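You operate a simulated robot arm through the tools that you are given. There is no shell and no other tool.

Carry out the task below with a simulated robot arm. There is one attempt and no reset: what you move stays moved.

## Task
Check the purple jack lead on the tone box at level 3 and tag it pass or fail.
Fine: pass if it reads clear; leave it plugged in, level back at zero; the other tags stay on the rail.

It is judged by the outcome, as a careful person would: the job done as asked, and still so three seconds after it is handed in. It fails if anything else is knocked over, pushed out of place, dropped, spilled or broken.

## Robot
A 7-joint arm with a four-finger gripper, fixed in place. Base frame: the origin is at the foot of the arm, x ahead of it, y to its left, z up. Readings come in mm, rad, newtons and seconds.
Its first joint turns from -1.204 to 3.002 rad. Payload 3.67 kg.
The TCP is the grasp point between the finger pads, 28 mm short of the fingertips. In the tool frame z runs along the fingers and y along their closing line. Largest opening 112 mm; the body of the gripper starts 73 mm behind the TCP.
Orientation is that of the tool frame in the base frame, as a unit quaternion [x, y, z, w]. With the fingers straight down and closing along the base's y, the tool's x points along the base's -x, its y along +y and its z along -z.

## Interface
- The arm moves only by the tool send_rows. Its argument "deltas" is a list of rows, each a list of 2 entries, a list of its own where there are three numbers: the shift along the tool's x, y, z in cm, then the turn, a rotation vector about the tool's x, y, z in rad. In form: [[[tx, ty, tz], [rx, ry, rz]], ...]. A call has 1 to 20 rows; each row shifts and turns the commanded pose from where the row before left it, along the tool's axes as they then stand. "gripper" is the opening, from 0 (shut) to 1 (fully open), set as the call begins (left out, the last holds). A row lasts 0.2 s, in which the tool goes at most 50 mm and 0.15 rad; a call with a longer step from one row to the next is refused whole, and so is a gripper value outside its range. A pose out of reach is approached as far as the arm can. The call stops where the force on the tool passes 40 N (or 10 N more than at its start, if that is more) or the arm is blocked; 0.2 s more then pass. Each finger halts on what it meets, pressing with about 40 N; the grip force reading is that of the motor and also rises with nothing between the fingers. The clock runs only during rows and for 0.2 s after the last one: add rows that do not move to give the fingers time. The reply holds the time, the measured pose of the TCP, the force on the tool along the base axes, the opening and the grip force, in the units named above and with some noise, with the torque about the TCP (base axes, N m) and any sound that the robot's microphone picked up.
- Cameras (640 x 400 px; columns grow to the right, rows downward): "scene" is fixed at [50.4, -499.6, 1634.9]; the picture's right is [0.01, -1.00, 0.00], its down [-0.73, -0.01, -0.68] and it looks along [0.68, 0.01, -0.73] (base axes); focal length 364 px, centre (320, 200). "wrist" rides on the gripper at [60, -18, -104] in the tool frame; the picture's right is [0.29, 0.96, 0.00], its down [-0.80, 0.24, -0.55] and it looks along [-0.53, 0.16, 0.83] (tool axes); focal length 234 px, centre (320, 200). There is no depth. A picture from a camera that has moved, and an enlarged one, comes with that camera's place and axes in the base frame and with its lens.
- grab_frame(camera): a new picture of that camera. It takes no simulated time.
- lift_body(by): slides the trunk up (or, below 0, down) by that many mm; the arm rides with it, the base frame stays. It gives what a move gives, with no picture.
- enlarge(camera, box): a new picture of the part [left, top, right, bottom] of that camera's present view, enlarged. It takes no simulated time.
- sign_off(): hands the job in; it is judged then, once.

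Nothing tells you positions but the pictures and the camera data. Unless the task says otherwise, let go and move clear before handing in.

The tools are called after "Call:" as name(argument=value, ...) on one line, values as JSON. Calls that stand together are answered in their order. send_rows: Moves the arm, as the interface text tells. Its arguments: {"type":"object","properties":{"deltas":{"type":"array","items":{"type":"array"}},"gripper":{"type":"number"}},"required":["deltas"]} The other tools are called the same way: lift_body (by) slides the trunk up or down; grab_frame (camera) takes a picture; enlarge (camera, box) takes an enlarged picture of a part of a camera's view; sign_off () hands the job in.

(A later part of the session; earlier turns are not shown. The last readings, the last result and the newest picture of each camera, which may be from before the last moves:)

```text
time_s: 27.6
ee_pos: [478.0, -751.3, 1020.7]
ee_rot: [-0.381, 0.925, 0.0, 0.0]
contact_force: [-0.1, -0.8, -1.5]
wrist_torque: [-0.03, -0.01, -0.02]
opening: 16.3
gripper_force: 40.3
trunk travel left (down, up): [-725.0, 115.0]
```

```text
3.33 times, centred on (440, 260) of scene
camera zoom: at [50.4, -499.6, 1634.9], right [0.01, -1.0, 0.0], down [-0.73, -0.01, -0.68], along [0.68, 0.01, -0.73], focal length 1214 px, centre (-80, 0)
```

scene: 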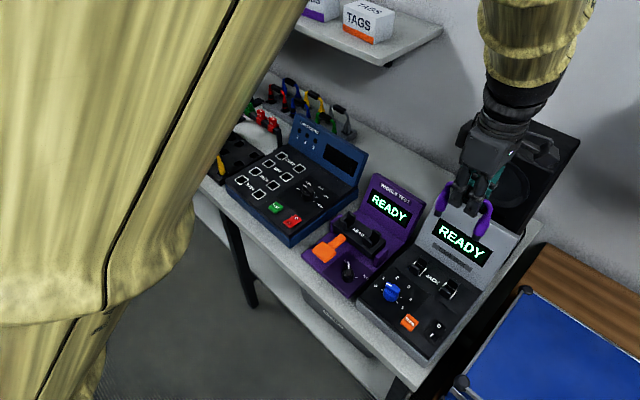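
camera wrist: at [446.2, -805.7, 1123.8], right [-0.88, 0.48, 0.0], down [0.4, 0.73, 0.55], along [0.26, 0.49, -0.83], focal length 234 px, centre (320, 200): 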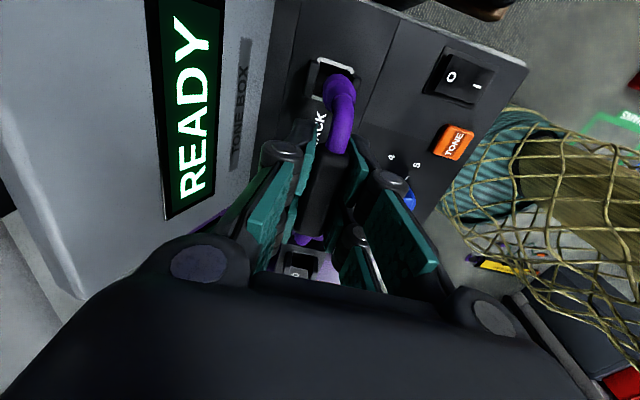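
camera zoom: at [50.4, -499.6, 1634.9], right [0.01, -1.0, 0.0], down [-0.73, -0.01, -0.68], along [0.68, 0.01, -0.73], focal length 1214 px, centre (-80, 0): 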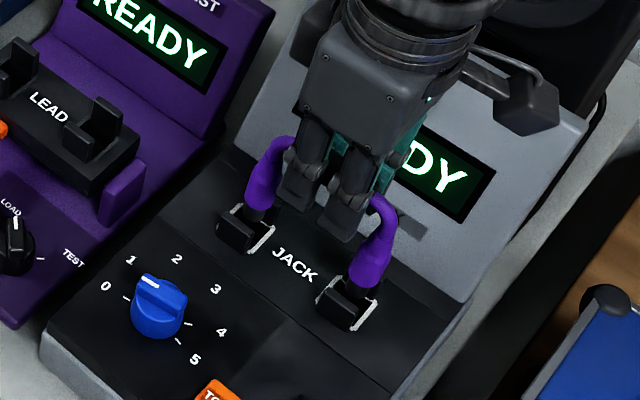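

The sockets match in the across-bench direction, but the lead is about 3.5 mm too far along the bench (towards the right end). I'll shift it by that and lower the plug tips to around the panel level.

Call:
send_rows(deltas=[[[-0.35, -0.07, 0], [0, 0, 0]], [[0, 0, 0], [0, 0, 0]], [[0, 0, 1], [0, 0, 0]], [[0, 0, 1], [0, 0, 0]], [[0, 0, 1], [0, 0, 0]], [[0, 0, 0], [0, 0, 0]]])

Call:
enlarge(camera="wrist", box=[270, 0, 400, 110])

Call:
enlarge(camera="scene", box=[390, 220, 490, 320])

```text
time_s: 29.0
ee_pos: [481.7, -749.4, 990.6]
ee_rot: [-0.381, 0.924, 0.001, 0.0]
contact_force: [-0.5, 0.0, -1.4]
wrist_torque: [-0.04, -0.01, -0.01]
opening: 16.4
gripper_force: 40.3
trunk travel left (down, up): [-725.0, 115.0]
```

```text
3.64 times, centred on (335, 55) of wrist
camera zoom: at [449.9, -804.4, 1095.0], right [-0.88, 0.48, 0.0], down [0.4, 0.73, 0.55], along [0.26, 0.49, -0.83], focal length 852 px, centre (266, 727)
```

zoom: 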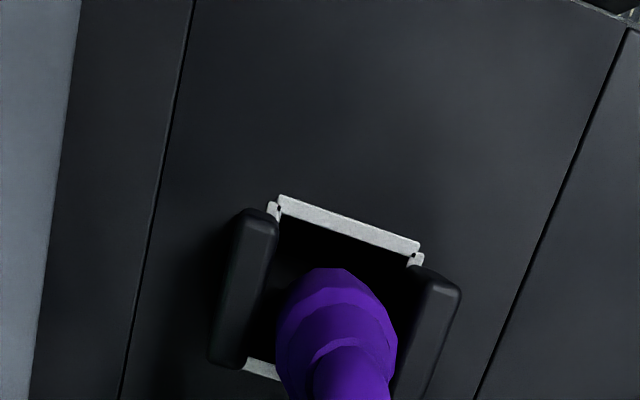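

```text
4.00 times, centred on (440, 270) of scene
camera zoom: at [50.4, -499.6, 1634.9], right [0.01, -1.0, 0.0], down [-0.73, -0.01, -0.68], along [0.68, 0.01, -0.73], focal length 1457 px, centre (-160, -80)
```

zoom: 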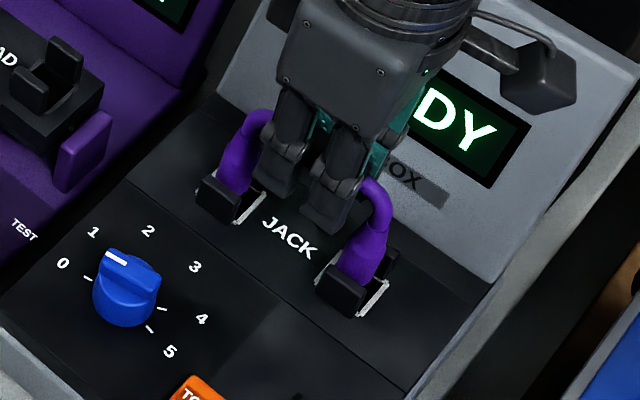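

Socket A is now at tool x≈41.6 mm, with the plug at about 41, so the lead is aligned with the holes. I'll push down gently until it seats.

Call:
send_rows(deltas=[[[0, 0, 0.5], [0, 0, 0]], [[0, 0, 0.5], [0, 0, 0]], [[0, 0, 0.5], [0, 0, 0]], [[0, 0, 0], [0, 0, 0]]])

Call:
enlarge(camera="scene", box=[390, 220, 490, 320])

```text
time_s: 30.0
ee_pos: [481.0, -748.9, 980.6]
ee_rot: [-0.381, 0.924, -0.004, 0.001]
contact_force: [-0.2, -5.4, 37.9]
wrist_torque: [-0.07, -0.09, -0.04]
opening: 16.3
gripper_force: 39.8
trunk travel left (down, up): [-725.0, 115.0]
```

```text
4.00 times, centred on (440, 270) of scene
camera zoom: at [50.4, -499.6, 1634.9], right [0.01, -1.0, 0.0], down [-0.73, -0.01, -0.68], along [0.68, 0.01, -0.73], focal length 1457 px, centre (-160, -80)
```

zoom: 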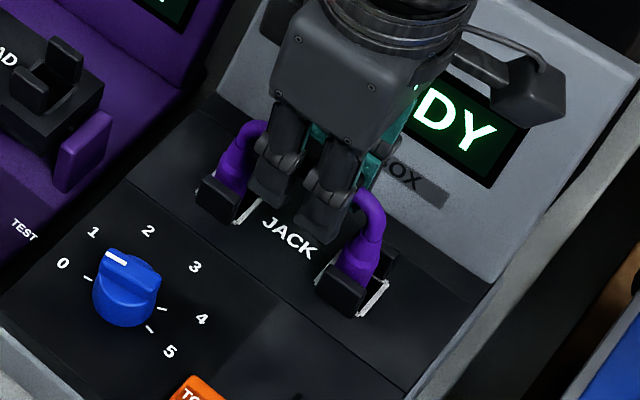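

Contact came up at TCP z≈981, which is about 69 mm above the panel (the rack seating was ~76 mm above its top), so it looks seated. I'll check closely from the wrist camera before letting go.

Call:
grab_frame(camera="wrist")

Call:
enlarge(camera="wrist", box=[270, 0, 400, 110])

Call:
enlarge(camera="scene", box=[430, 265, 470, 305])

Call:
enlarge(camera="wrist", box=[270, 220, 350, 300])

```text
taken
camera wrist: at [449.4, -803.0, 1085.2], right [-0.88, 0.48, -0.01], down [0.39, 0.73, 0.55], along [0.27, 0.48, -0.83], focal length 234 px, centre (320, 200)
```

wrist: 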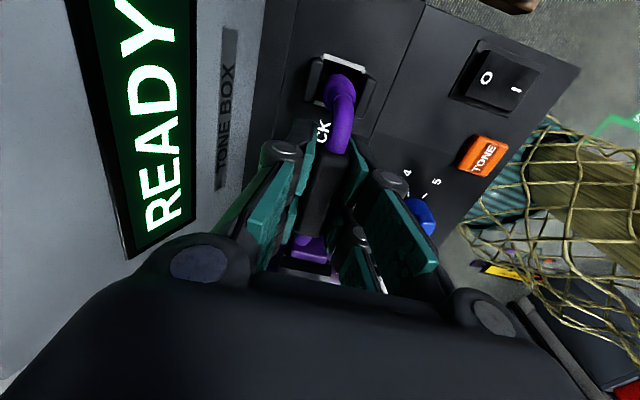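

```text
3.64 times, centred on (335, 55) of wrist
camera zoom: at [449.4, -803.0, 1085.2], right [-0.88, 0.48, -0.01], down [0.39, 0.73, 0.55], along [0.27, 0.48, -0.83], focal length 852 px, centre (266, 727)
```

zoom: 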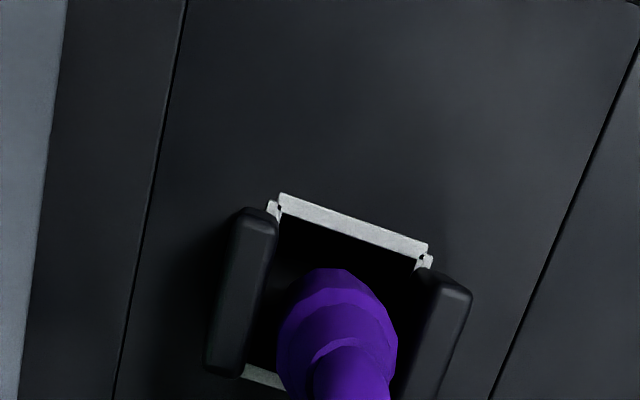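

```text
10.00 times, centred on (450, 285) of scene
camera zoom: at [50.4, -499.6, 1634.9], right [0.01, -1.0, 0.0], down [-0.73, -0.01, -0.68], along [0.68, 0.01, -0.73], focal length 3642 px, centre (-980, -650)
```

zoom: 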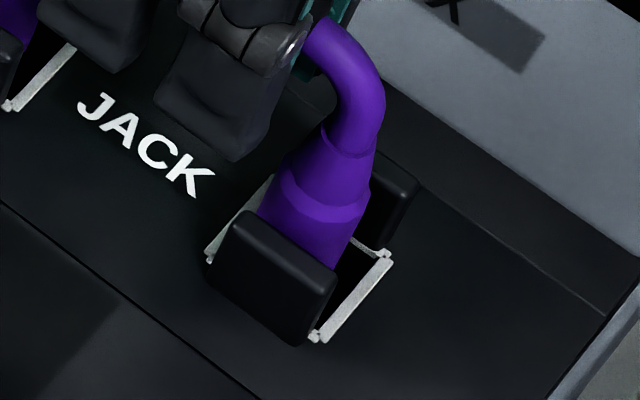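

```text
5.00 times, centred on (310, 260) of wrist
camera zoom: at [449.4, -803.0, 1085.2], right [-0.88, 0.48, -0.01], down [0.39, 0.73, 0.55], along [0.27, 0.48, -0.83], focal length 1171 px, centre (370, -100)
```

zoom: 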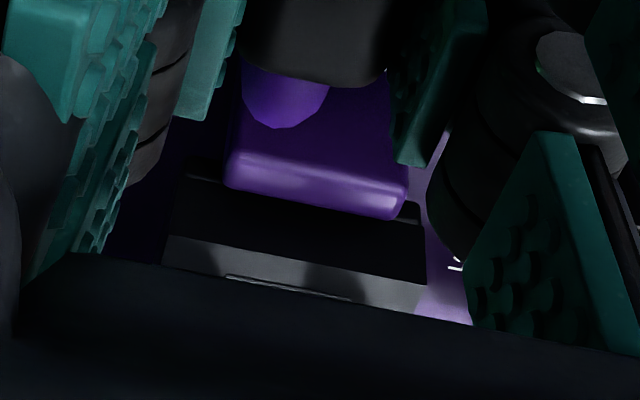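

Both plugs are between the guides with the collars down at panel level, so the lead is seated. I'll take off the push and open the fingers, keeping the opening modest to stay clear of the guides and display.

Call:
send_rows(deltas=[[[0, 0, -0.25], [0, 0, 0]], [[0, 0, -0.2], [0, 0, 0]], [[0, 0, 0], [0, 0, 0]]])

Call:
send_rows(deltas=[[[0, 0, 0], [0, 0, 0]], [[0, 0, 0], [0, 0, 0]], [[0, 0, 0], [0, 0, 0]]], gripper=0.4)

Call:
grab_frame(camera="wrist")

```text
time_s: 30.8
ee_pos: [480.2, -747.4, 981.1]
ee_rot: [-0.381, 0.924, 0.0, 0.0]
contact_force: [5.0, -3.3, 14.2]
wrist_torque: [-0.11, -0.39, -0.01]
opening: 16.3
gripper_force: 39.9
trunk travel left (down, up): [-725.0, 115.0]
```

```text
time_s: 31.6
ee_pos: [480.9, -748.7, 981.4]
ee_rot: [-0.381, 0.924, 0.0, 0.0]
contact_force: [0.4, -0.4, 0.2]
wrist_torque: [0.01, 0.0, 0.0]
opening: 44.7
gripper_force: 0.0
trunk travel left (down, up): [-725.0, 115.0]
```

```text
taken
camera wrist: at [449.3, -804.2, 1085.0], right [-0.88, 0.48, 0.0], down [0.4, 0.73, 0.55], along [0.26, 0.49, -0.83], focal length 234 px, centre (320, 200)
```

wrist: 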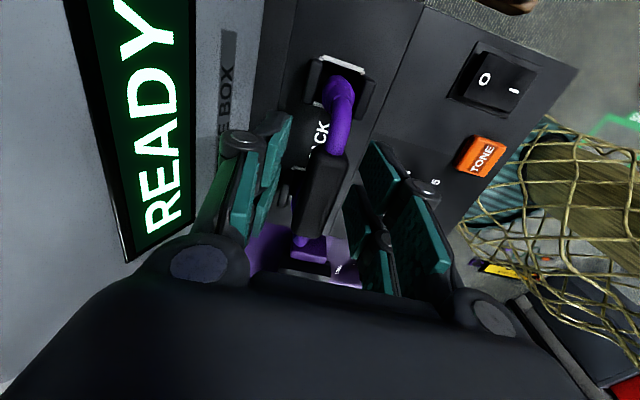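

Released and the lead stays put. I'll rise straight up and look at it from both cameras.

Call:
send_rows(deltas=[[[0, 0, -3], [0, 0, 0]], [[0, 0, -4], [0, 0, 0]], [[0, 0, -4.5], [0, 0, 0]], [[0, 0, -4.5], [0, 0, 0]], [[0, 0, 0], [0, 0, 0]]])

Call:
grab_frame(camera="wrist")

Call:
enlarge(camera="scene", box=[380, 180, 520, 320])

Call:
enlarge(camera="wrist", box=[260, 20, 420, 200])

```text
time_s: 32.8
ee_pos: [479.9, -750.6, 1136.8]
ee_rot: [-0.381, 0.925, 0.001, 0.0]
contact_force: [0.1, -0.2, -0.4]
wrist_torque: [0.04, 0.03, 0.04]
opening: 44.8
gripper_force: 0.0
trunk travel left (down, up): [-725.0, 115.0]
```

```text
taken
camera wrist: at [449.5, -806.7, 1241.2], right [-0.88, 0.48, 0.0], down [0.4, 0.73, 0.56], along [0.26, 0.49, -0.83], focal length 234 px, centre (320, 200)
```

wrist: 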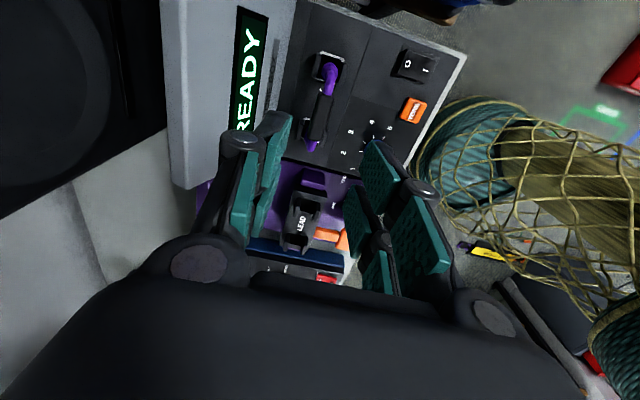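

```text
2.86 times, centred on (450, 250) of scene
camera zoom: at [50.4, -499.6, 1634.9], right [0.01, -1.0, 0.0], down [-0.73, -0.01, -0.68], along [0.68, 0.01, -0.73], focal length 1040 px, centre (-51, 57)
```

zoom: 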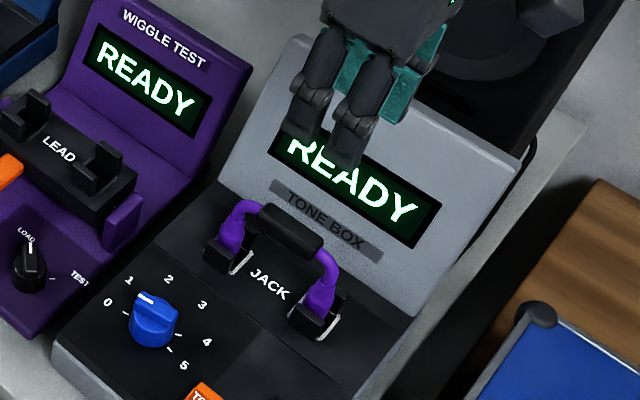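

```text
2.22 times, centred on (340, 110) of wrist
camera zoom: at [449.5, -806.7, 1241.2], right [-0.88, 0.48, 0.0], down [0.4, 0.73, 0.56], along [0.26, 0.49, -0.83], focal length 520 px, centre (276, 400)
```

zoom: 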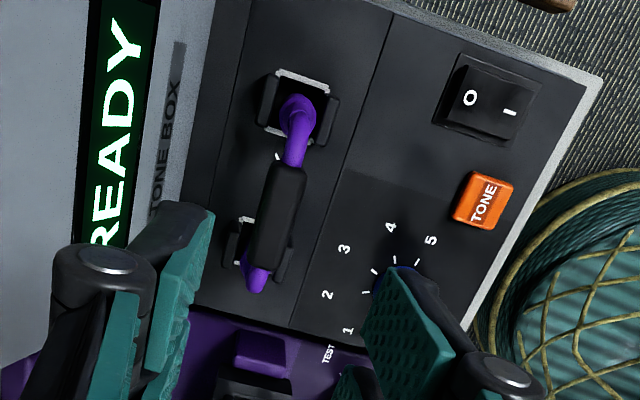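

The lead is standing in both sockets, and the display still reads READY. Next I'll move over the dial (centre ≈(440.5,-650.8)), turn the tool to sit across the knob's bar, and narrow the fingers.

Call:
send_rows(deltas=[[[-1.41, 3.29, 0], [0, 0, 0]], [[-1.41, 3.29, 0], [0, 0, 0]], [[-1.41, 3.29, 0], [0, 0, 0]], [[0, 0, 0], [0, 0, -0.0915]], [[0, 0, 0], [0, 0, -0.0915]], [[0, 0, 3], [0, 0, 0]], [[0, 0, 3], [0, 0, 0]], [[0, 0, 2], [0, 0, 0]], [[0, 0, 0], [0, 0, 0]]], gripper=0.3)

Call:
grab_frame(camera="wrist")

Call:
enlarge(camera="wrist", box=[260, 80, 380, 200])

Call:
enlarge(camera="scene", box=[340, 200, 480, 340])

```text
time_s: 34.8
ee_pos: [442.2, -650.5, 1059.6]
ee_rot: [-0.464, 0.886, 0.001, 0.001]
contact_force: [1.0, 1.0, 0.5]
wrist_torque: [0.02, -0.05, 0.0]
opening: 33.6
gripper_force: 0.0
trunk travel left (down, up): [-725.0, 115.0]
```

```text
taken
camera wrist: at [421.2, -710.5, 1164.1], right [-0.95, 0.31, 0.0], down [0.26, 0.79, 0.56], along [0.17, 0.53, -0.83], focal length 234 px, centre (320, 200)
```

wrist: 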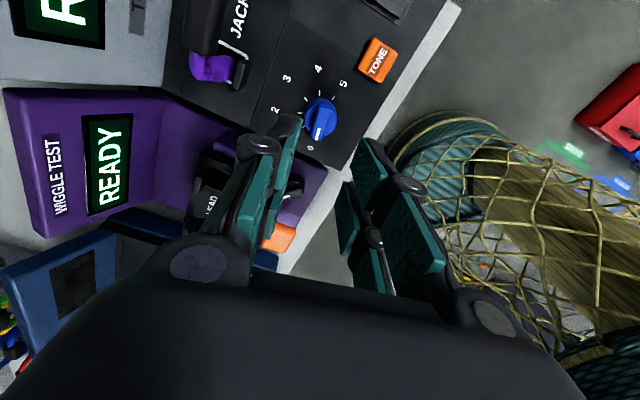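

```text
3.33 times, centred on (320, 140) of wrist
camera zoom: at [421.2, -710.5, 1164.1], right [-0.95, 0.31, 0.0], down [0.26, 0.79, 0.56], along [0.17, 0.53, -0.83], focal length 781 px, centre (320, 400)
```

zoom: 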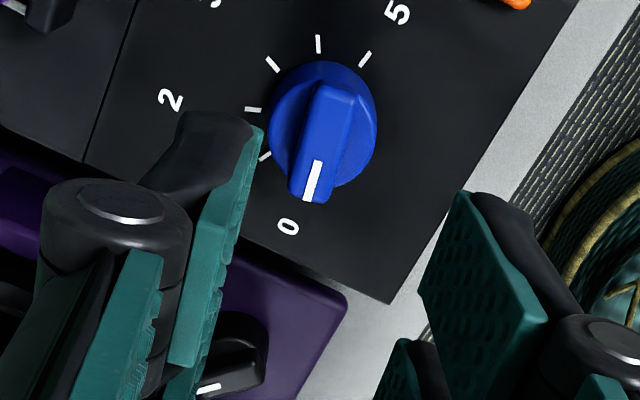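

```text
2.86 times, centred on (410, 270) of scene
camera zoom: at [50.4, -499.6, 1634.9], right [0.01, -1.0, 0.0], down [-0.73, -0.01, -0.68], along [0.68, 0.01, -0.73], focal length 1040 px, centre (63, 0)
```

zoom: 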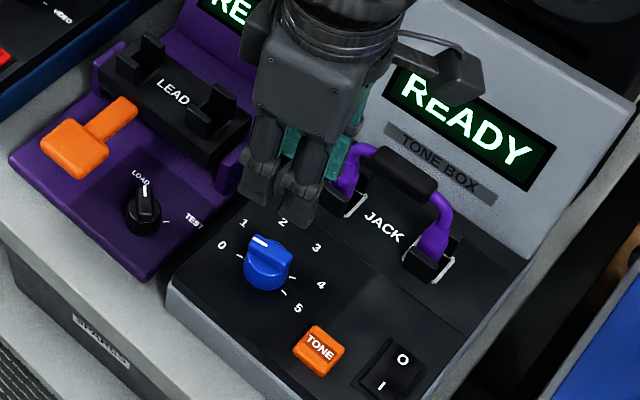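

The dial centre is within 1–2 mm of the tool axis, and the ticks confirm 40° per level with 0 right along the tool's x axis. I'll come down so the fingertips straddle the knob's bar above its disc.

Call:
send_rows(deltas=[[[0.12, 0, 3], [0, 0, 0]], [[0, 0, 3], [0, 0, 0]], [[0, 0, 2], [0, 0, 0]], [[0, 0, 1.2], [0, 0, 0]], [[0, 0, 0], [0, 0, 0]]])

Call:
enlarge(camera="wrist", box=[260, 80, 380, 220])

Call:
enlarge(camera="scene", box=[350, 240, 430, 320])

```text
time_s: 36.0
ee_pos: [441.1, -646.8, 972.9]
ee_rot: [-0.463, 0.886, -0.003, -0.001]
contact_force: [0.5, 0.5, 1.1]
wrist_torque: [-0.01, 0.0, 0.02]
opening: 33.3
gripper_force: 0.0
trunk travel left (down, up): [-725.0, 115.0]
```

```text
2.86 times, centred on (320, 150) of wrist
camera zoom: at [420.9, -706.3, 1076.2], right [-0.95, 0.31, 0.0], down [0.26, 0.79, 0.55], along [0.17, 0.52, -0.83], focal length 669 px, centre (320, 343)
```

zoom: 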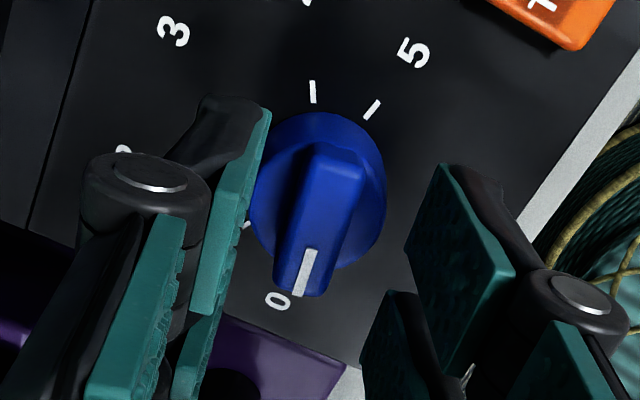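

```text
5.00 times, centred on (390, 280) of scene
camera zoom: at [50.4, -499.6, 1634.9], right [0.01, -1.0, 0.0], down [-0.73, -0.01, -0.68], along [0.68, 0.01, -0.73], focal length 1821 px, centre (-30, -200)
```

zoom: 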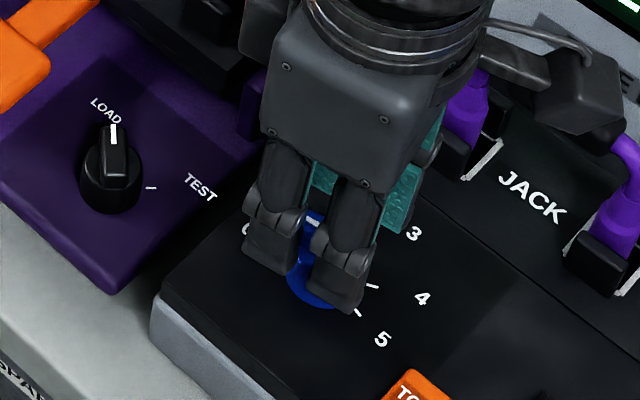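

The reading is a few mm off from what I commanded, so I'll let it settle and read again before going lower.

Call:
send_rows(deltas=[[[0, 0, 0], [0, 0, 0]], [[0, 0, 0], [0, 0, 0]]])

Call:
enlarge(camera="wrist", box=[280, 100, 360, 200])

```text
time_s: 36.6
ee_pos: [443.1, -650.0, 969.7]
ee_rot: [-0.464, 0.886, -0.001, -0.001]
contact_force: [-0.5, 0.5, -0.5]
wrist_torque: [0.0, 0.01, 0.0]
opening: 33.8
gripper_force: 0.0
trunk travel left (down, up): [-725.0, 115.0]
```

```text
4.00 times, centred on (320, 150) of wrist
camera zoom: at [420.7, -708.9, 1073.9], right [-0.95, 0.31, 0.0], down [0.26, 0.79, 0.55], along [0.17, 0.53, -0.83], focal length 937 px, centre (320, 400)
```

zoom: 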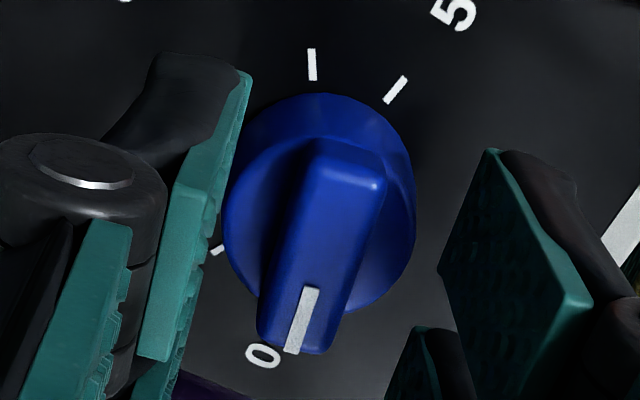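

The disc top is around z≈928 and the bar top about 945, so fingertips at ~934 will catch the bar. I'll lower 7 mm and close on it.

Call:
send_rows(deltas=[[[0, 0, 0.7], [0, 0, 0]], [[0, 0, 0], [0, 0, 0]], [[0, 0, 0], [0, 0, 0]]])

Call:
send_rows(deltas=[[[0, 0, 0], [0, 0, 0]], [[0, 0, 0], [0, 0, 0]], [[0, 0, 0], [0, 0, 0]]], gripper=0.0)

Call:
enlarge(camera="wrist", box=[260, 80, 380, 220])

Call:
enlarge(camera="scene", box=[350, 240, 430, 320])

```text
time_s: 37.4
ee_pos: [440.6, -649.3, 964.4]
ee_rot: [-0.463, 0.886, 0.0, 0.0]
contact_force: [-0.3, 0.7, 0.4]
wrist_torque: [-0.02, 0.03, 0.03]
opening: 33.6
gripper_force: 0.0
trunk travel left (down, up): [-725.0, 115.0]
```

```text
time_s: 38.2
ee_pos: [441.5, -651.6, 962.2]
ee_rot: [-0.463, 0.886, 0.001, 0.0]
contact_force: [2.6, -5.1, -3.0]
wrist_torque: [-0.02, -0.23, -0.16]
opening: 13.0
gripper_force: 44.7
trunk travel left (down, up): [-725.0, 115.0]
```

```text
2.86 times, centred on (320, 150) of wrist
camera zoom: at [420.2, -710.8, 1065.7], right [-0.95, 0.31, 0.0], down [0.26, 0.79, 0.55], along [0.17, 0.53, -0.83], focal length 669 px, centre (320, 343)
```

zoom: 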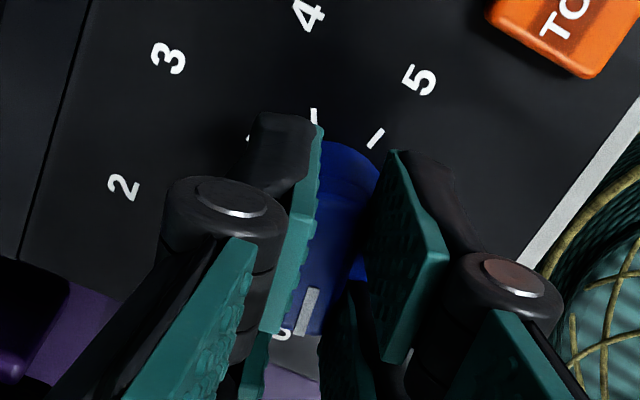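

```text
5.00 times, centred on (390, 280) of scene
camera zoom: at [50.4, -499.6, 1634.9], right [0.01, -1.0, 0.0], down [-0.73, -0.01, -0.68], along [0.68, 0.01, -0.73], focal length 1821 px, centre (-30, -200)
```

zoom: 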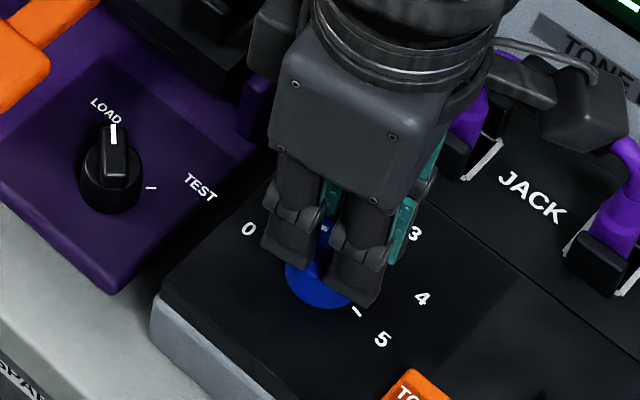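

The bar is held at 13 mm. I'll turn the first 40° towards level 1 and check that the knob follows.

Call:
send_rows(deltas=[[[0, 0, 0], [0, 0, 0.1164]], [[0, 0, 0], [0, 0, 0.1164]], [[0, 0, 0], [0, 0, 0.1164]], [[0, 0, 0], [0, 0, 0.1164]], [[0, 0, 0], [0, 0, 0.1164]], [[0, 0, 0], [0, 0, 0.1164]], [[0, 0, 0], [0, 0, 0]]])

Call:
grab_frame(camera="wrist")

Call:
enlarge(camera="scene", box=[340, 200, 480, 340])

```text
time_s: 39.8
ee_pos: [441.8, -650.4, 961.2]
ee_rot: [-0.131, 0.991, 0.001, 0.0]
contact_force: [-3.4, -2.7, -5.3]
wrist_torque: [-0.09, 0.17, 0.01]
opening: 12.9
gripper_force: 44.8
trunk travel left (down, up): [-725.0, 115.0]
```

```text
taken
camera wrist: at [386.2, -684.0, 1065.7], right [-0.53, 0.85, 0.0], down [0.71, 0.44, 0.55], along [0.47, 0.29, -0.83], focal length 234 px, centre (320, 200)
```

wrist: 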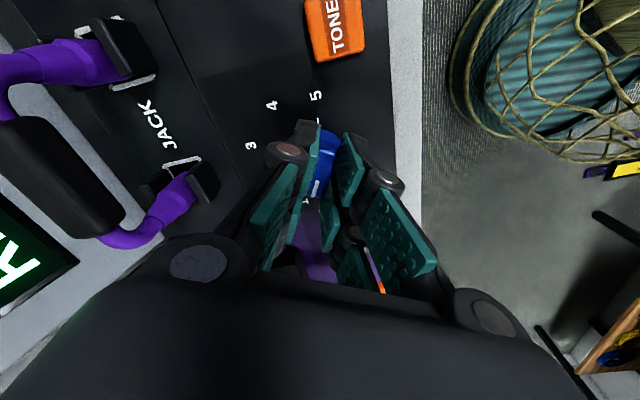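

```text
2.86 times, centred on (410, 270) of scene
camera zoom: at [50.4, -499.6, 1634.9], right [0.01, -1.0, 0.0], down [-0.73, -0.01, -0.68], along [0.68, 0.01, -0.73], focal length 1040 px, centre (63, 0)
```

zoom: 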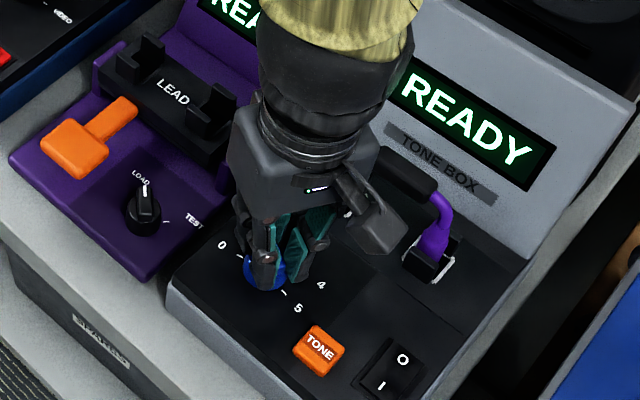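

The knob is turning with the fingers. I'll turn the remaining 80° to reach level 3.

Call:
send_rows(deltas=[[[0, 0, 0], [0, 0, 0.1164]], [[0, 0, 0], [0, 0, 0.1164]], [[0, 0, 0], [0, 0, 0.1164]], [[0, 0, 0], [0, 0, 0.1164]], [[0, 0, 0], [0, 0, 0.1164]], [[0, 0, 0], [0, 0, 0.1164]], [[0, 0, 0], [0, 0, 0.1164]], [[0, 0, 0], [0, 0, 0.1164]], [[0, 0, 0], [0, 0, 0.1164]], [[0, 0, 0], [0, 0, 0.1164]], [[0, 0, 0], [0, 0, 0.1164]], [[0, 0, 0], [0, 0, 0.1164]], [[0, 0, 0], [0, 0, 0]]])

Call:
grab_frame(camera="wrist")

Call:
enlarge(camera="scene", box=[340, 200, 480, 340])

Call:
enlarge(camera="wrist", box=[260, 80, 380, 220])

```text
time_s: 42.6
ee_pos: [442.6, -650.5, 962.1]
ee_rot: [0.536, 0.844, 0.0, -0.001]
contact_force: [-7.3, 11.5, -15.0]
wrist_torque: [-0.67, -0.3, 0.03]
opening: 13.0
gripper_force: 44.8
trunk travel left (down, up): [-725.0, 115.0]
```

```text
taken
camera wrist: at [397.9, -603.5, 1065.9], right [0.74, 0.67, 0.0], down [0.56, -0.62, 0.55], along [0.37, -0.41, -0.83], focal length 234 px, centre (320, 200)
```

wrist: 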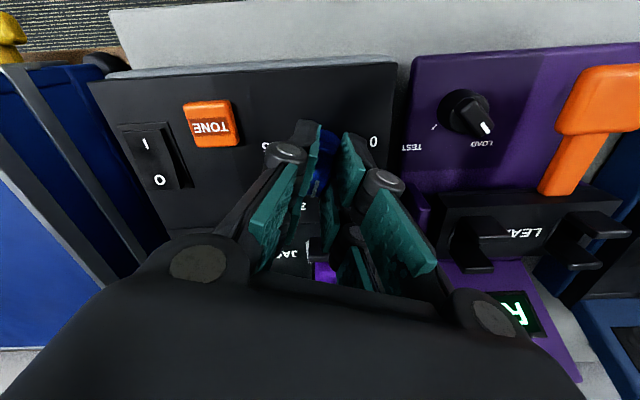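

```text
2.86 times, centred on (410, 270) of scene
camera zoom: at [50.4, -499.6, 1634.9], right [0.01, -1.0, 0.0], down [-0.73, -0.01, -0.68], along [0.68, 0.01, -0.73], focal length 1040 px, centre (63, 0)
```

zoom: 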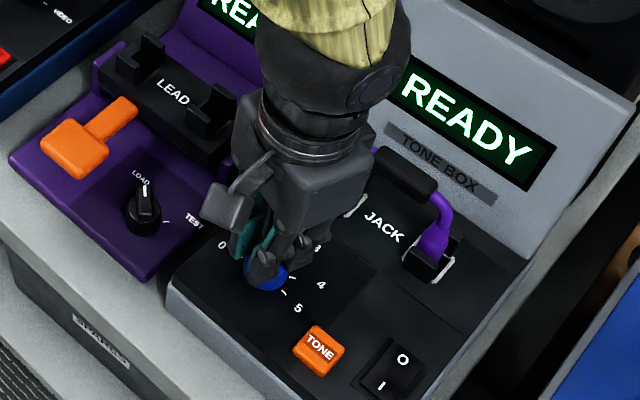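

```text
2.86 times, centred on (320, 150) of wrist
camera zoom: at [397.9, -603.5, 1065.9], right [0.74, 0.67, 0.0], down [0.56, -0.62, 0.55], along [0.37, -0.41, -0.83], focal length 669 px, centre (320, 343)
```

zoom: 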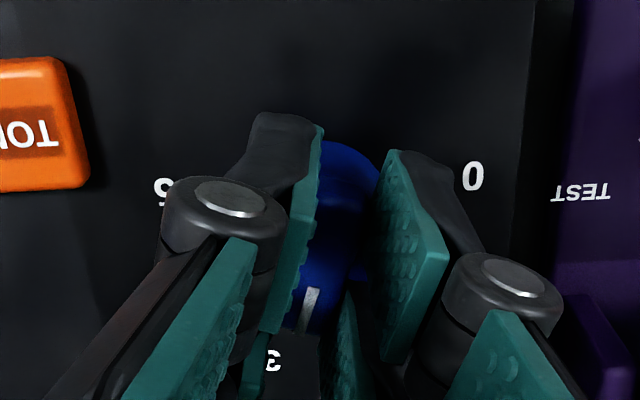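

The tool has turned 120° and the white mark is next to the 3. I'll open the fingers and rise to check the dial position.

Call:
send_rows(deltas=[[[0, 0, 0], [0, 0, 0]], [[0, 0, 0], [0, 0, 0]], [[0, 0, -2], [0, 0, 0]], [[0, 0, -4], [0, 0, 0]], [[0, 0, -4], [0, 0, 0]], [[0, 0, 0], [0, 0, 0]]], gripper=0.3)

Call:
enlarge(camera="wrist", box=[240, 60, 400, 220])

Call:
enlarge(camera="scene", box=[340, 200, 480, 340])

```text
time_s: 44.0
ee_pos: [442.5, -650.1, 1059.2]
ee_rot: [0.536, 0.844, 0.0, -0.001]
contact_force: [-1.4, 0.0, 0.1]
wrist_torque: [0.0, 0.03, 0.04]
opening: 34.0
gripper_force: 0.1
trunk travel left (down, up): [-725.0, 115.0]
```

```text
2.50 times, centred on (320, 140) of wrist
camera zoom: at [399.0, -604.5, 1164.5], right [0.74, 0.67, 0.0], down [0.56, -0.62, 0.55], along [0.37, -0.41, -0.83], focal length 585 px, centre (320, 350)
```

zoom: 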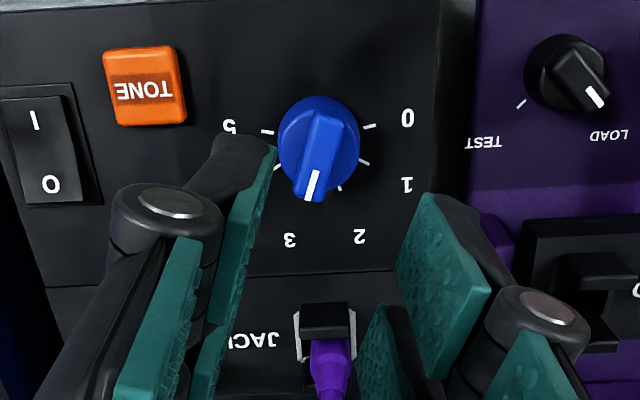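

```text
2.86 times, centred on (410, 270) of scene
camera zoom: at [50.4, -499.6, 1634.9], right [0.01, -1.0, 0.0], down [-0.73, -0.01, -0.68], along [0.68, 0.01, -0.73], focal length 1040 px, centre (63, 0)
```

zoom: 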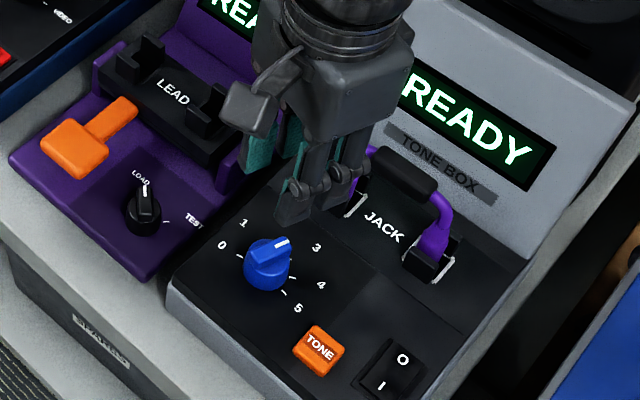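

The pointer is now on 3, with the 1, 2, 4 and 5 ticks clear of it. The TONE button is at about (374.5,-679), top z≈920, so I'll close the fingers and move over it.

Call:
send_rows(deltas=[[[0.16, -3.69, 0], [0, 0, 0]], [[0.16, -3.69, 0], [0, 0, 0]], [[0, 0, 0], [0, 0, 0]], [[0, 0, 4], [0, 0, 0]], [[0, 0, 3], [0, 0, 0]], [[0, 0, 1], [0, 0, 0]], [[0, 0, 0], [0, 0, 0]]], gripper=0.0)

Call:
grab_frame(camera="wrist")

Call:
enlarge(camera="scene", box=[340, 180, 500, 360])

Call:
enlarge(camera="wrist", box=[260, 80, 380, 220])

```text
time_s: 45.6
ee_pos: [372.9, -676.4, 983.0]
ee_rot: [0.536, 0.844, -0.001, 0.0]
contact_force: [0.0, 0.0, 0.6]
wrist_torque: [-0.02, 0.03, 0.03]
opening: 0.0
gripper_force: 35.8
trunk travel left (down, up): [-725.0, 115.0]
```

```text
taken
camera wrist: at [330.2, -629.4, 1087.7], right [0.74, 0.67, 0.0], down [0.56, -0.62, 0.56], along [0.37, -0.41, -0.83], focal length 234 px, centre (320, 200)
```

wrist: 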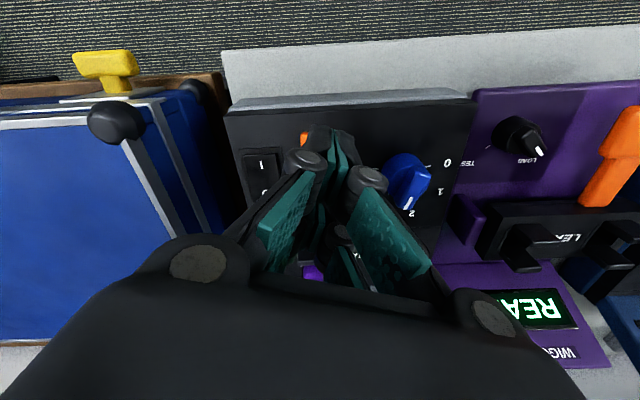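

```text
2.22 times, centred on (420, 270) of scene
camera zoom: at [50.4, -499.6, 1634.9], right [0.01, -1.0, 0.0], down [-0.73, -0.01, -0.68], along [0.68, 0.01, -0.73], focal length 809 px, centre (98, 44)
```

zoom: 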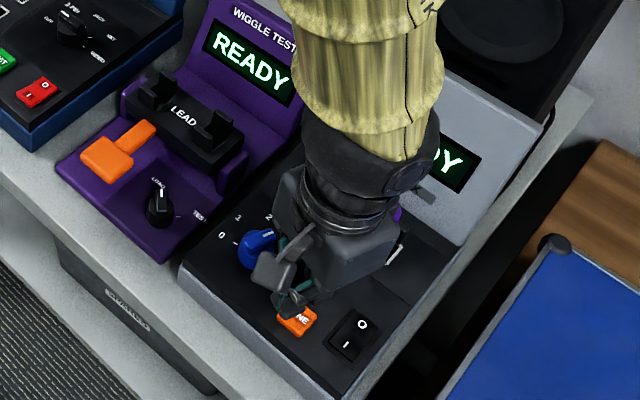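

```text
2.86 times, centred on (320, 150) of wrist
camera zoom: at [330.2, -629.4, 1087.7], right [0.74, 0.67, 0.0], down [0.56, -0.62, 0.56], along [0.37, -0.41, -0.83], focal length 669 px, centre (320, 343)
```

zoom: 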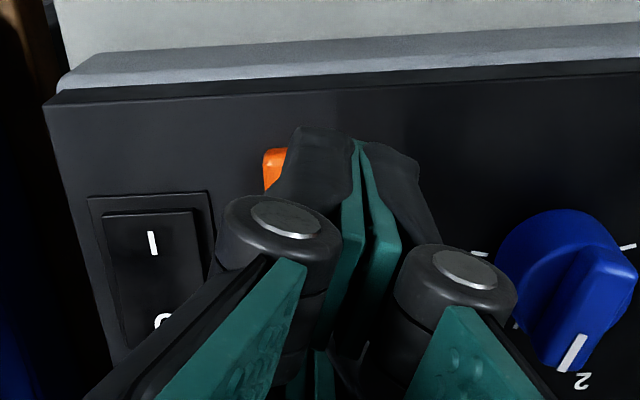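

The closed fingertips are above the TONE button. I'll press down in small steps and watch the force, then lift off so the display is visible.

Call:
send_rows(deltas=[[[0, 0, 1], [0, 0, 0]], [[0, 0, 1], [0, 0, 0]], [[0, 0, 0.7], [0, 0, 0]], [[0, 0, 0.4], [0, 0, 0]], [[0, 0, 0.3], [0, 0, 0]], [[0, 0, 0.3], [0, 0, 0]]])

Call:
grab_frame(camera="scene")

```text
time_s: 47.0
ee_pos: [373.1, -679.1, 944.6]
ee_rot: [0.536, 0.844, 0.0, -0.001]
contact_force: [-0.9, -0.1, 0.4]
wrist_torque: [-0.01, -0.01, -0.02]
opening: 0.1
gripper_force: 35.7
trunk travel left (down, up): [-725.0, 115.0]
```

```text
taken
```

scene: 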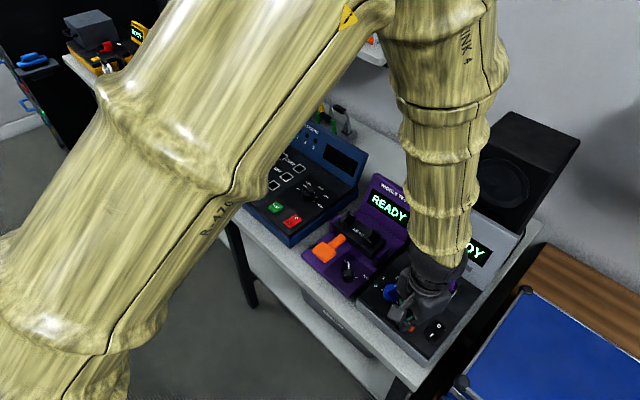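

No contact yet. I'll keep pressing down in 3 mm steps until the button resists.

Call:
send_rows(deltas=[[[0, 0, 0.3], [0, 0, 0]], [[0, 0, 0.3], [0, 0, 0]]])

Call:
enlarge(camera="scene", box=[370, 220, 500, 350])

Call:
enlarge(camera="wrist", box=[260, 80, 380, 220])

```text
time_s: 47.6
ee_pos: [373.8, -677.3, 939.0]
ee_rot: [0.536, 0.844, 0.0, 0.0]
contact_force: [-1.7, -0.8, 7.1]
wrist_torque: [-0.01, 0.02, 0.03]
opening: 5.6
gripper_force: 36.4
trunk travel left (down, up): [-725.0, 115.0]
heard: click
```

```text
3.08 times, centred on (435, 285) of scene
camera zoom: at [50.4, -499.6, 1634.9], right [0.01, -1.0, 0.0], down [-0.73, -0.01, -0.68], along [0.68, 0.01, -0.73], focal length 1121 px, centre (-34, -62)
```

zoom: 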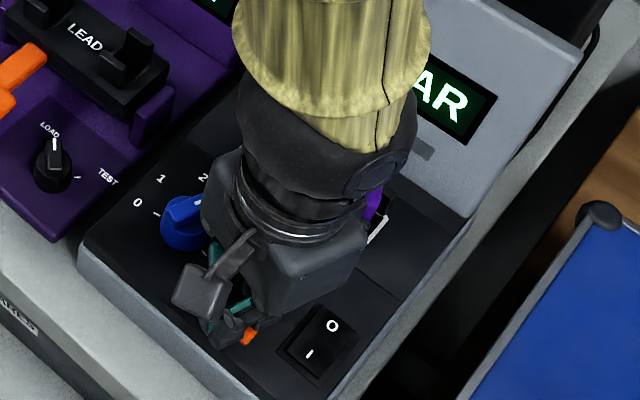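

```text
2.86 times, centred on (320, 150) of wrist
camera zoom: at [329.7, -631.6, 1044.3], right [0.74, 0.67, 0.0], down [0.56, -0.62, 0.55], along [0.37, -0.41, -0.83], focal length 669 px, centre (320, 343)
```

zoom: 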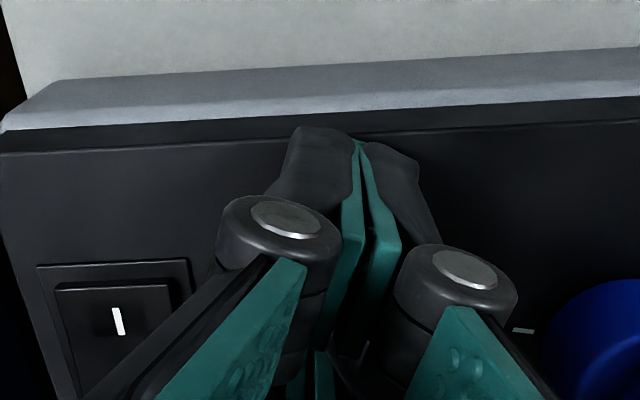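

A click was heard and the display now ends in "AR". I'll lift off straight up and read the full display.

Call:
send_rows(deltas=[[[0, 0, -2], [0, 0, 0]], [[0, 0, -4], [0, 0, 0]], [[0, 0, -4], [0, 0, 0]]])

Call:
grab_frame(camera="scene")

Call:
enlarge(camera="scene", box=[340, 180, 520, 360])

Call:
grab_frame(camera="wrist")

```text
time_s: 48.4
ee_pos: [374.3, -677.2, 1039.0]
ee_rot: [0.536, 0.844, 0.0, -0.001]
contact_force: [0.4, -0.6, -0.2]
wrist_torque: [-0.03, -0.01, -0.02]
opening: 0.0
gripper_force: 35.6
trunk travel left (down, up): [-725.0, 115.0]
```

```text
taken
```

scene: 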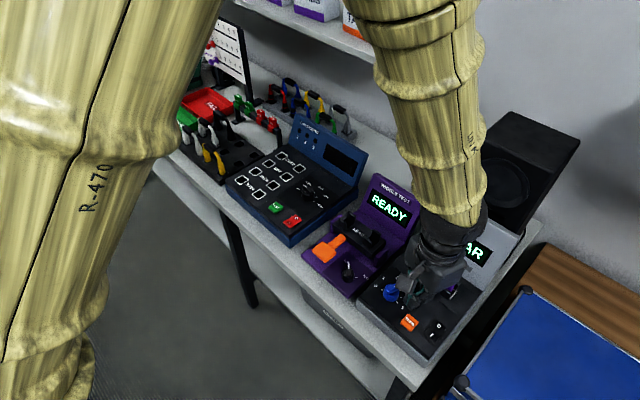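

```text
2.22 times, centred on (430, 270) of scene
camera zoom: at [50.4, -499.6, 1634.9], right [0.01, -1.0, 0.0], down [-0.73, -0.01, -0.68], along [0.68, 0.01, -0.73], focal length 809 px, centre (76, 44)
```

zoom: 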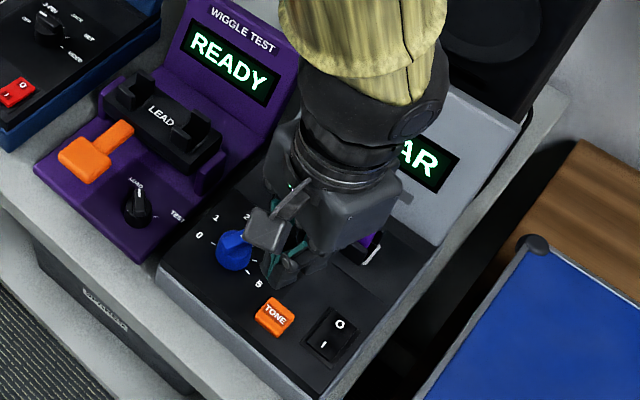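

```text
taken
camera wrist: at [330.8, -630.5, 1144.0], right [0.74, 0.67, 0.0], down [0.56, -0.62, 0.55], along [0.37, -0.41, -0.83], focal length 234 px, centre (320, 200)
```

wrist: 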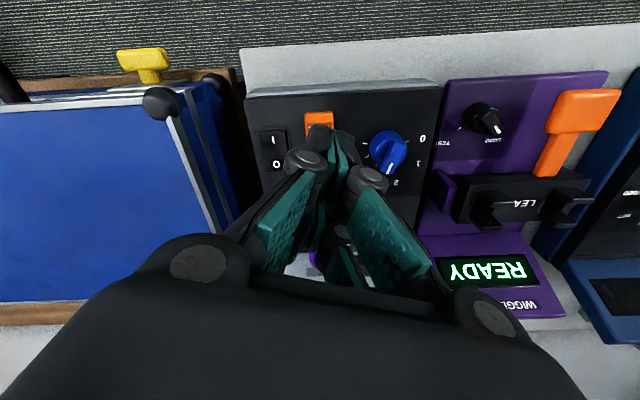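

The display reads something ending in "AR", partly hidden by the arm. I'll move back over the knob, which clears the view of the display.

Call:
send_rows(deltas=[[[-0.16, 3.69, -2], [0, 0, 0]], [[-0.16, 3.69, -2], [0, 0, 0]], [[0, 0, 0], [0, 0, 0]]], gripper=0.3)

Call:
enlarge(camera="scene", box=[380, 170, 520, 310])

Call:
enlarge(camera="wrist", box=[240, 60, 400, 220])

```text
time_s: 49.2
ee_pos: [441.2, -653.7, 1075.9]
ee_rot: [0.537, 0.844, 0.001, -0.002]
contact_force: [0.4, -0.1, -0.9]
wrist_torque: [0.02, 0.01, 0.0]
opening: 33.5
gripper_force: 0.1
trunk travel left (down, up): [-725.0, 115.0]
```

```text
2.86 times, centred on (450, 240) of scene
camera zoom: at [50.4, -499.6, 1634.9], right [0.01, -1.0, 0.0], down [-0.73, -0.01, -0.68], along [0.68, 0.01, -0.73], focal length 1040 px, centre (-51, 86)
```

zoom: 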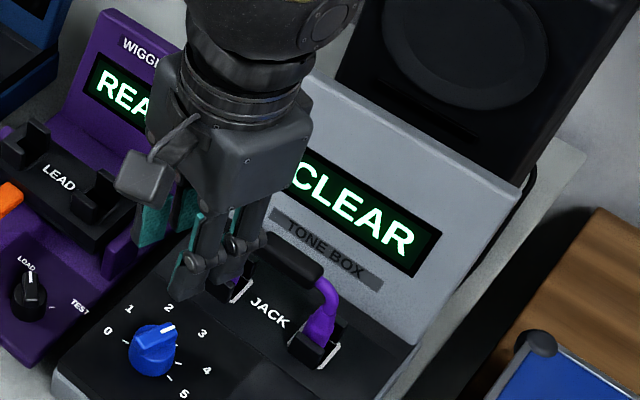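

```text
2.50 times, centred on (320, 140) of wrist
camera zoom: at [397.8, -607.5, 1180.5], right [0.74, 0.67, 0.0], down [0.56, -0.62, 0.55], along [0.37, -0.41, -0.83], focal length 585 px, centre (320, 350)
```

zoom: 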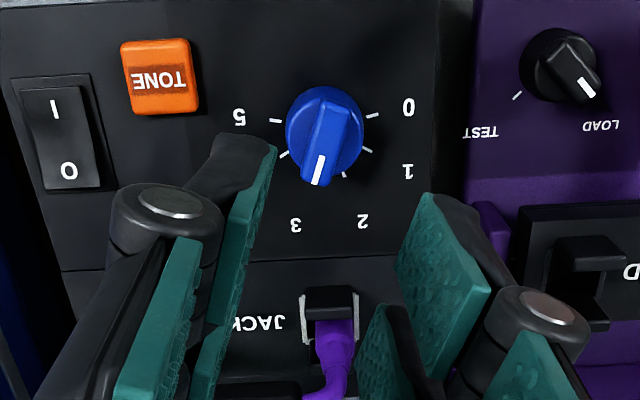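

The display reads CLEAR at level 3, so it's a pass and will get a PASS tag. The pointer is within about 2° of the 3 tick. Now I'll lower back onto the knob to return it to zero.

Call:
send_rows(deltas=[[[0.12, 0.12, 4], [0, 0, 0]], [[0, 0, 4], [0, 0, 0]], [[0, 0, 2], [0, 0, 0]], [[0, 0, 1.3], [0, 0, 0]], [[0, 0, 0], [0, 0, 0]], [[0, 0, 0], [0, 0, 0]]])

Call:
enlarge(camera="wrist", box=[260, 80, 380, 220])

Call:
enlarge(camera="scene", box=[380, 170, 520, 310])

```text
time_s: 50.6
ee_pos: [442.0, -649.1, 968.3]
ee_rot: [0.536, 0.844, 0.0, 0.0]
contact_force: [0.3, -0.9, -0.4]
wrist_torque: [-0.01, -0.02, 0.03]
opening: 33.5
gripper_force: 0.1
trunk travel left (down, up): [-725.0, 115.0]
```

```text
2.86 times, centred on (320, 150) of wrist
camera zoom: at [399.1, -602.1, 1072.0], right [0.74, 0.67, 0.0], down [0.56, -0.62, 0.55], along [0.37, -0.41, -0.83], focal length 669 px, centre (320, 343)
```

zoom: 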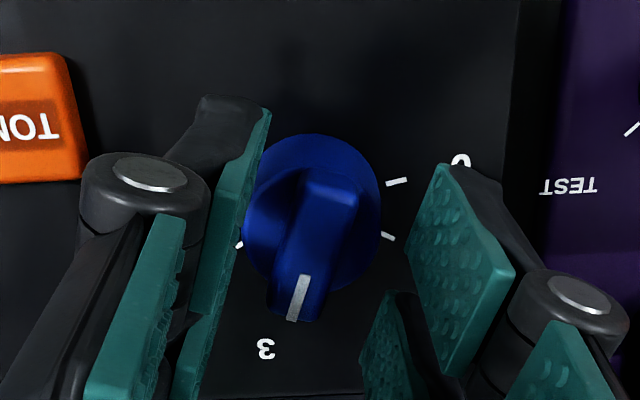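

```text
2.86 times, centred on (450, 240) of scene
camera zoom: at [50.4, -499.6, 1634.9], right [0.01, -1.0, 0.0], down [-0.73, -0.01, -0.68], along [0.68, 0.01, -0.73], focal length 1040 px, centre (-51, 86)
```

zoom: 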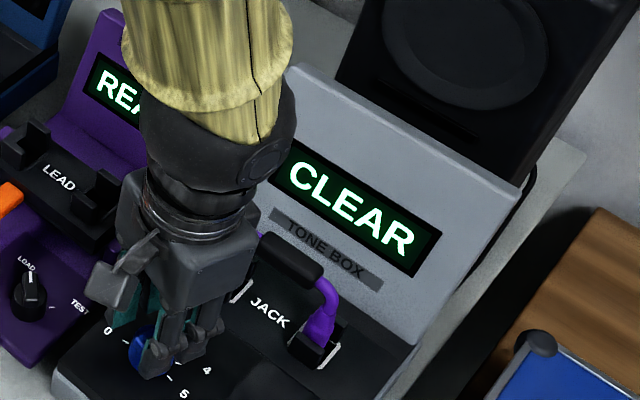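

The display is now fully visible and reads CLEAR. I'll drop the last 6 mm, grip the bar, and turn it back 120° to zero.

Call:
send_rows(deltas=[[[0, 0, 0.6], [0, 0, 0]], [[0, 0, 0], [0, 0, 0]]])

Call:
send_rows(deltas=[[[0, 0, 0], [0, 0, 0]], [[0, 0, 0], [0, 0, 0]], [[0, 0, 0], [0, 0, 0]]], gripper=0.0)

```text
time_s: 51.2
ee_pos: [442.5, -648.8, 960.9]
ee_rot: [0.536, 0.844, 0.0, 0.0]
contact_force: [-0.2, 0.5, 0.0]
wrist_torque: [-0.02, 0.01, -0.04]
opening: 33.6
gripper_force: 0.1
trunk travel left (down, up): [-725.0, 115.0]
```

```text
time_s: 52.0
ee_pos: [441.0, -648.6, 961.5]
ee_rot: [0.537, 0.844, 0.0, -0.001]
contact_force: [-7.7, -2.0, 0.9]
wrist_torque: [0.49, 0.48, -0.02]
opening: 13.0
gripper_force: 45.1
trunk travel left (down, up): [-725.0, 115.0]
```

The bar is held again at 13 mm. Now turning back by the same 120° to zero.

Call:
send_rows(deltas=[[[0, 0, 0], [0, 0, -0.1164]], [[0, 0, 0], [0, 0, -0.1164]], [[0, 0, 0], [0, 0, -0.1164]], [[0, 0, 0], [0, 0, -0.1164]], [[0, 0, 0], [0, 0, -0.1164]], [[0, 0, 0], [0, 0, -0.1164]], [[0, 0, 0], [0, 0, -0.1164]], [[0, 0, 0], [0, 0, -0.1164]], [[0, 0, 0], [0, 0, -0.1164]], [[0, 0, 0], [0, 0, -0.1164]], [[0, 0, 0], [0, 0, -0.1164]], [[0, 0, 0], [0, 0, -0.1164]], [[0, 0, 0], [0, 0, -0.1164]], [[0, 0, 0], [0, 0, -0.1164]], [[0, 0, 0], [0, 0, -0.1164]], [[0, 0, 0], [0, 0, -0.1164]], [[0, 0, 0], [0, 0, -0.1164]], [[0, 0, 0], [0, 0, -0.1164]], [[0, 0, 0], [0, 0, 0]], [[0, 0, 0], [0, 0, 0]]])

Call:
enlarge(camera="wrist", box=[260, 80, 380, 220])

```text
time_s: 54.1
ee_pos: [440.3, -649.1, 961.6]
ee_rot: [0.021, 1.0, -0.002, -0.001]
contact_force: [-17.2, -14.8, 9.8]
wrist_torque: [-0.36, -0.83, 0.03]
opening: 12.9
gripper_force: 45.3
trunk travel left (down, up): [-725.0, 115.0]
stopped in row 10: the force on the tool passed its limit at 41 N (the readings are from after the stop); the commanded pose is now the measured one
```

```text
2.86 times, centred on (320, 150) of wrist
camera zoom: at [377.9, -665.5, 1065.6], right [-0.25, 0.97, 0.0], down [0.81, 0.21, 0.55], along [0.54, 0.13, -0.83], focal length 669 px, centre (320, 343)
```

zoom: 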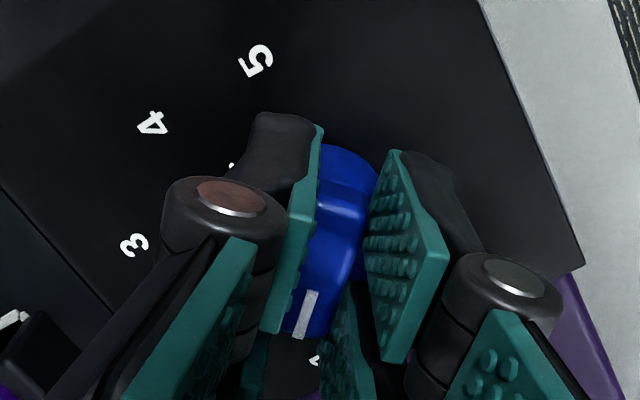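

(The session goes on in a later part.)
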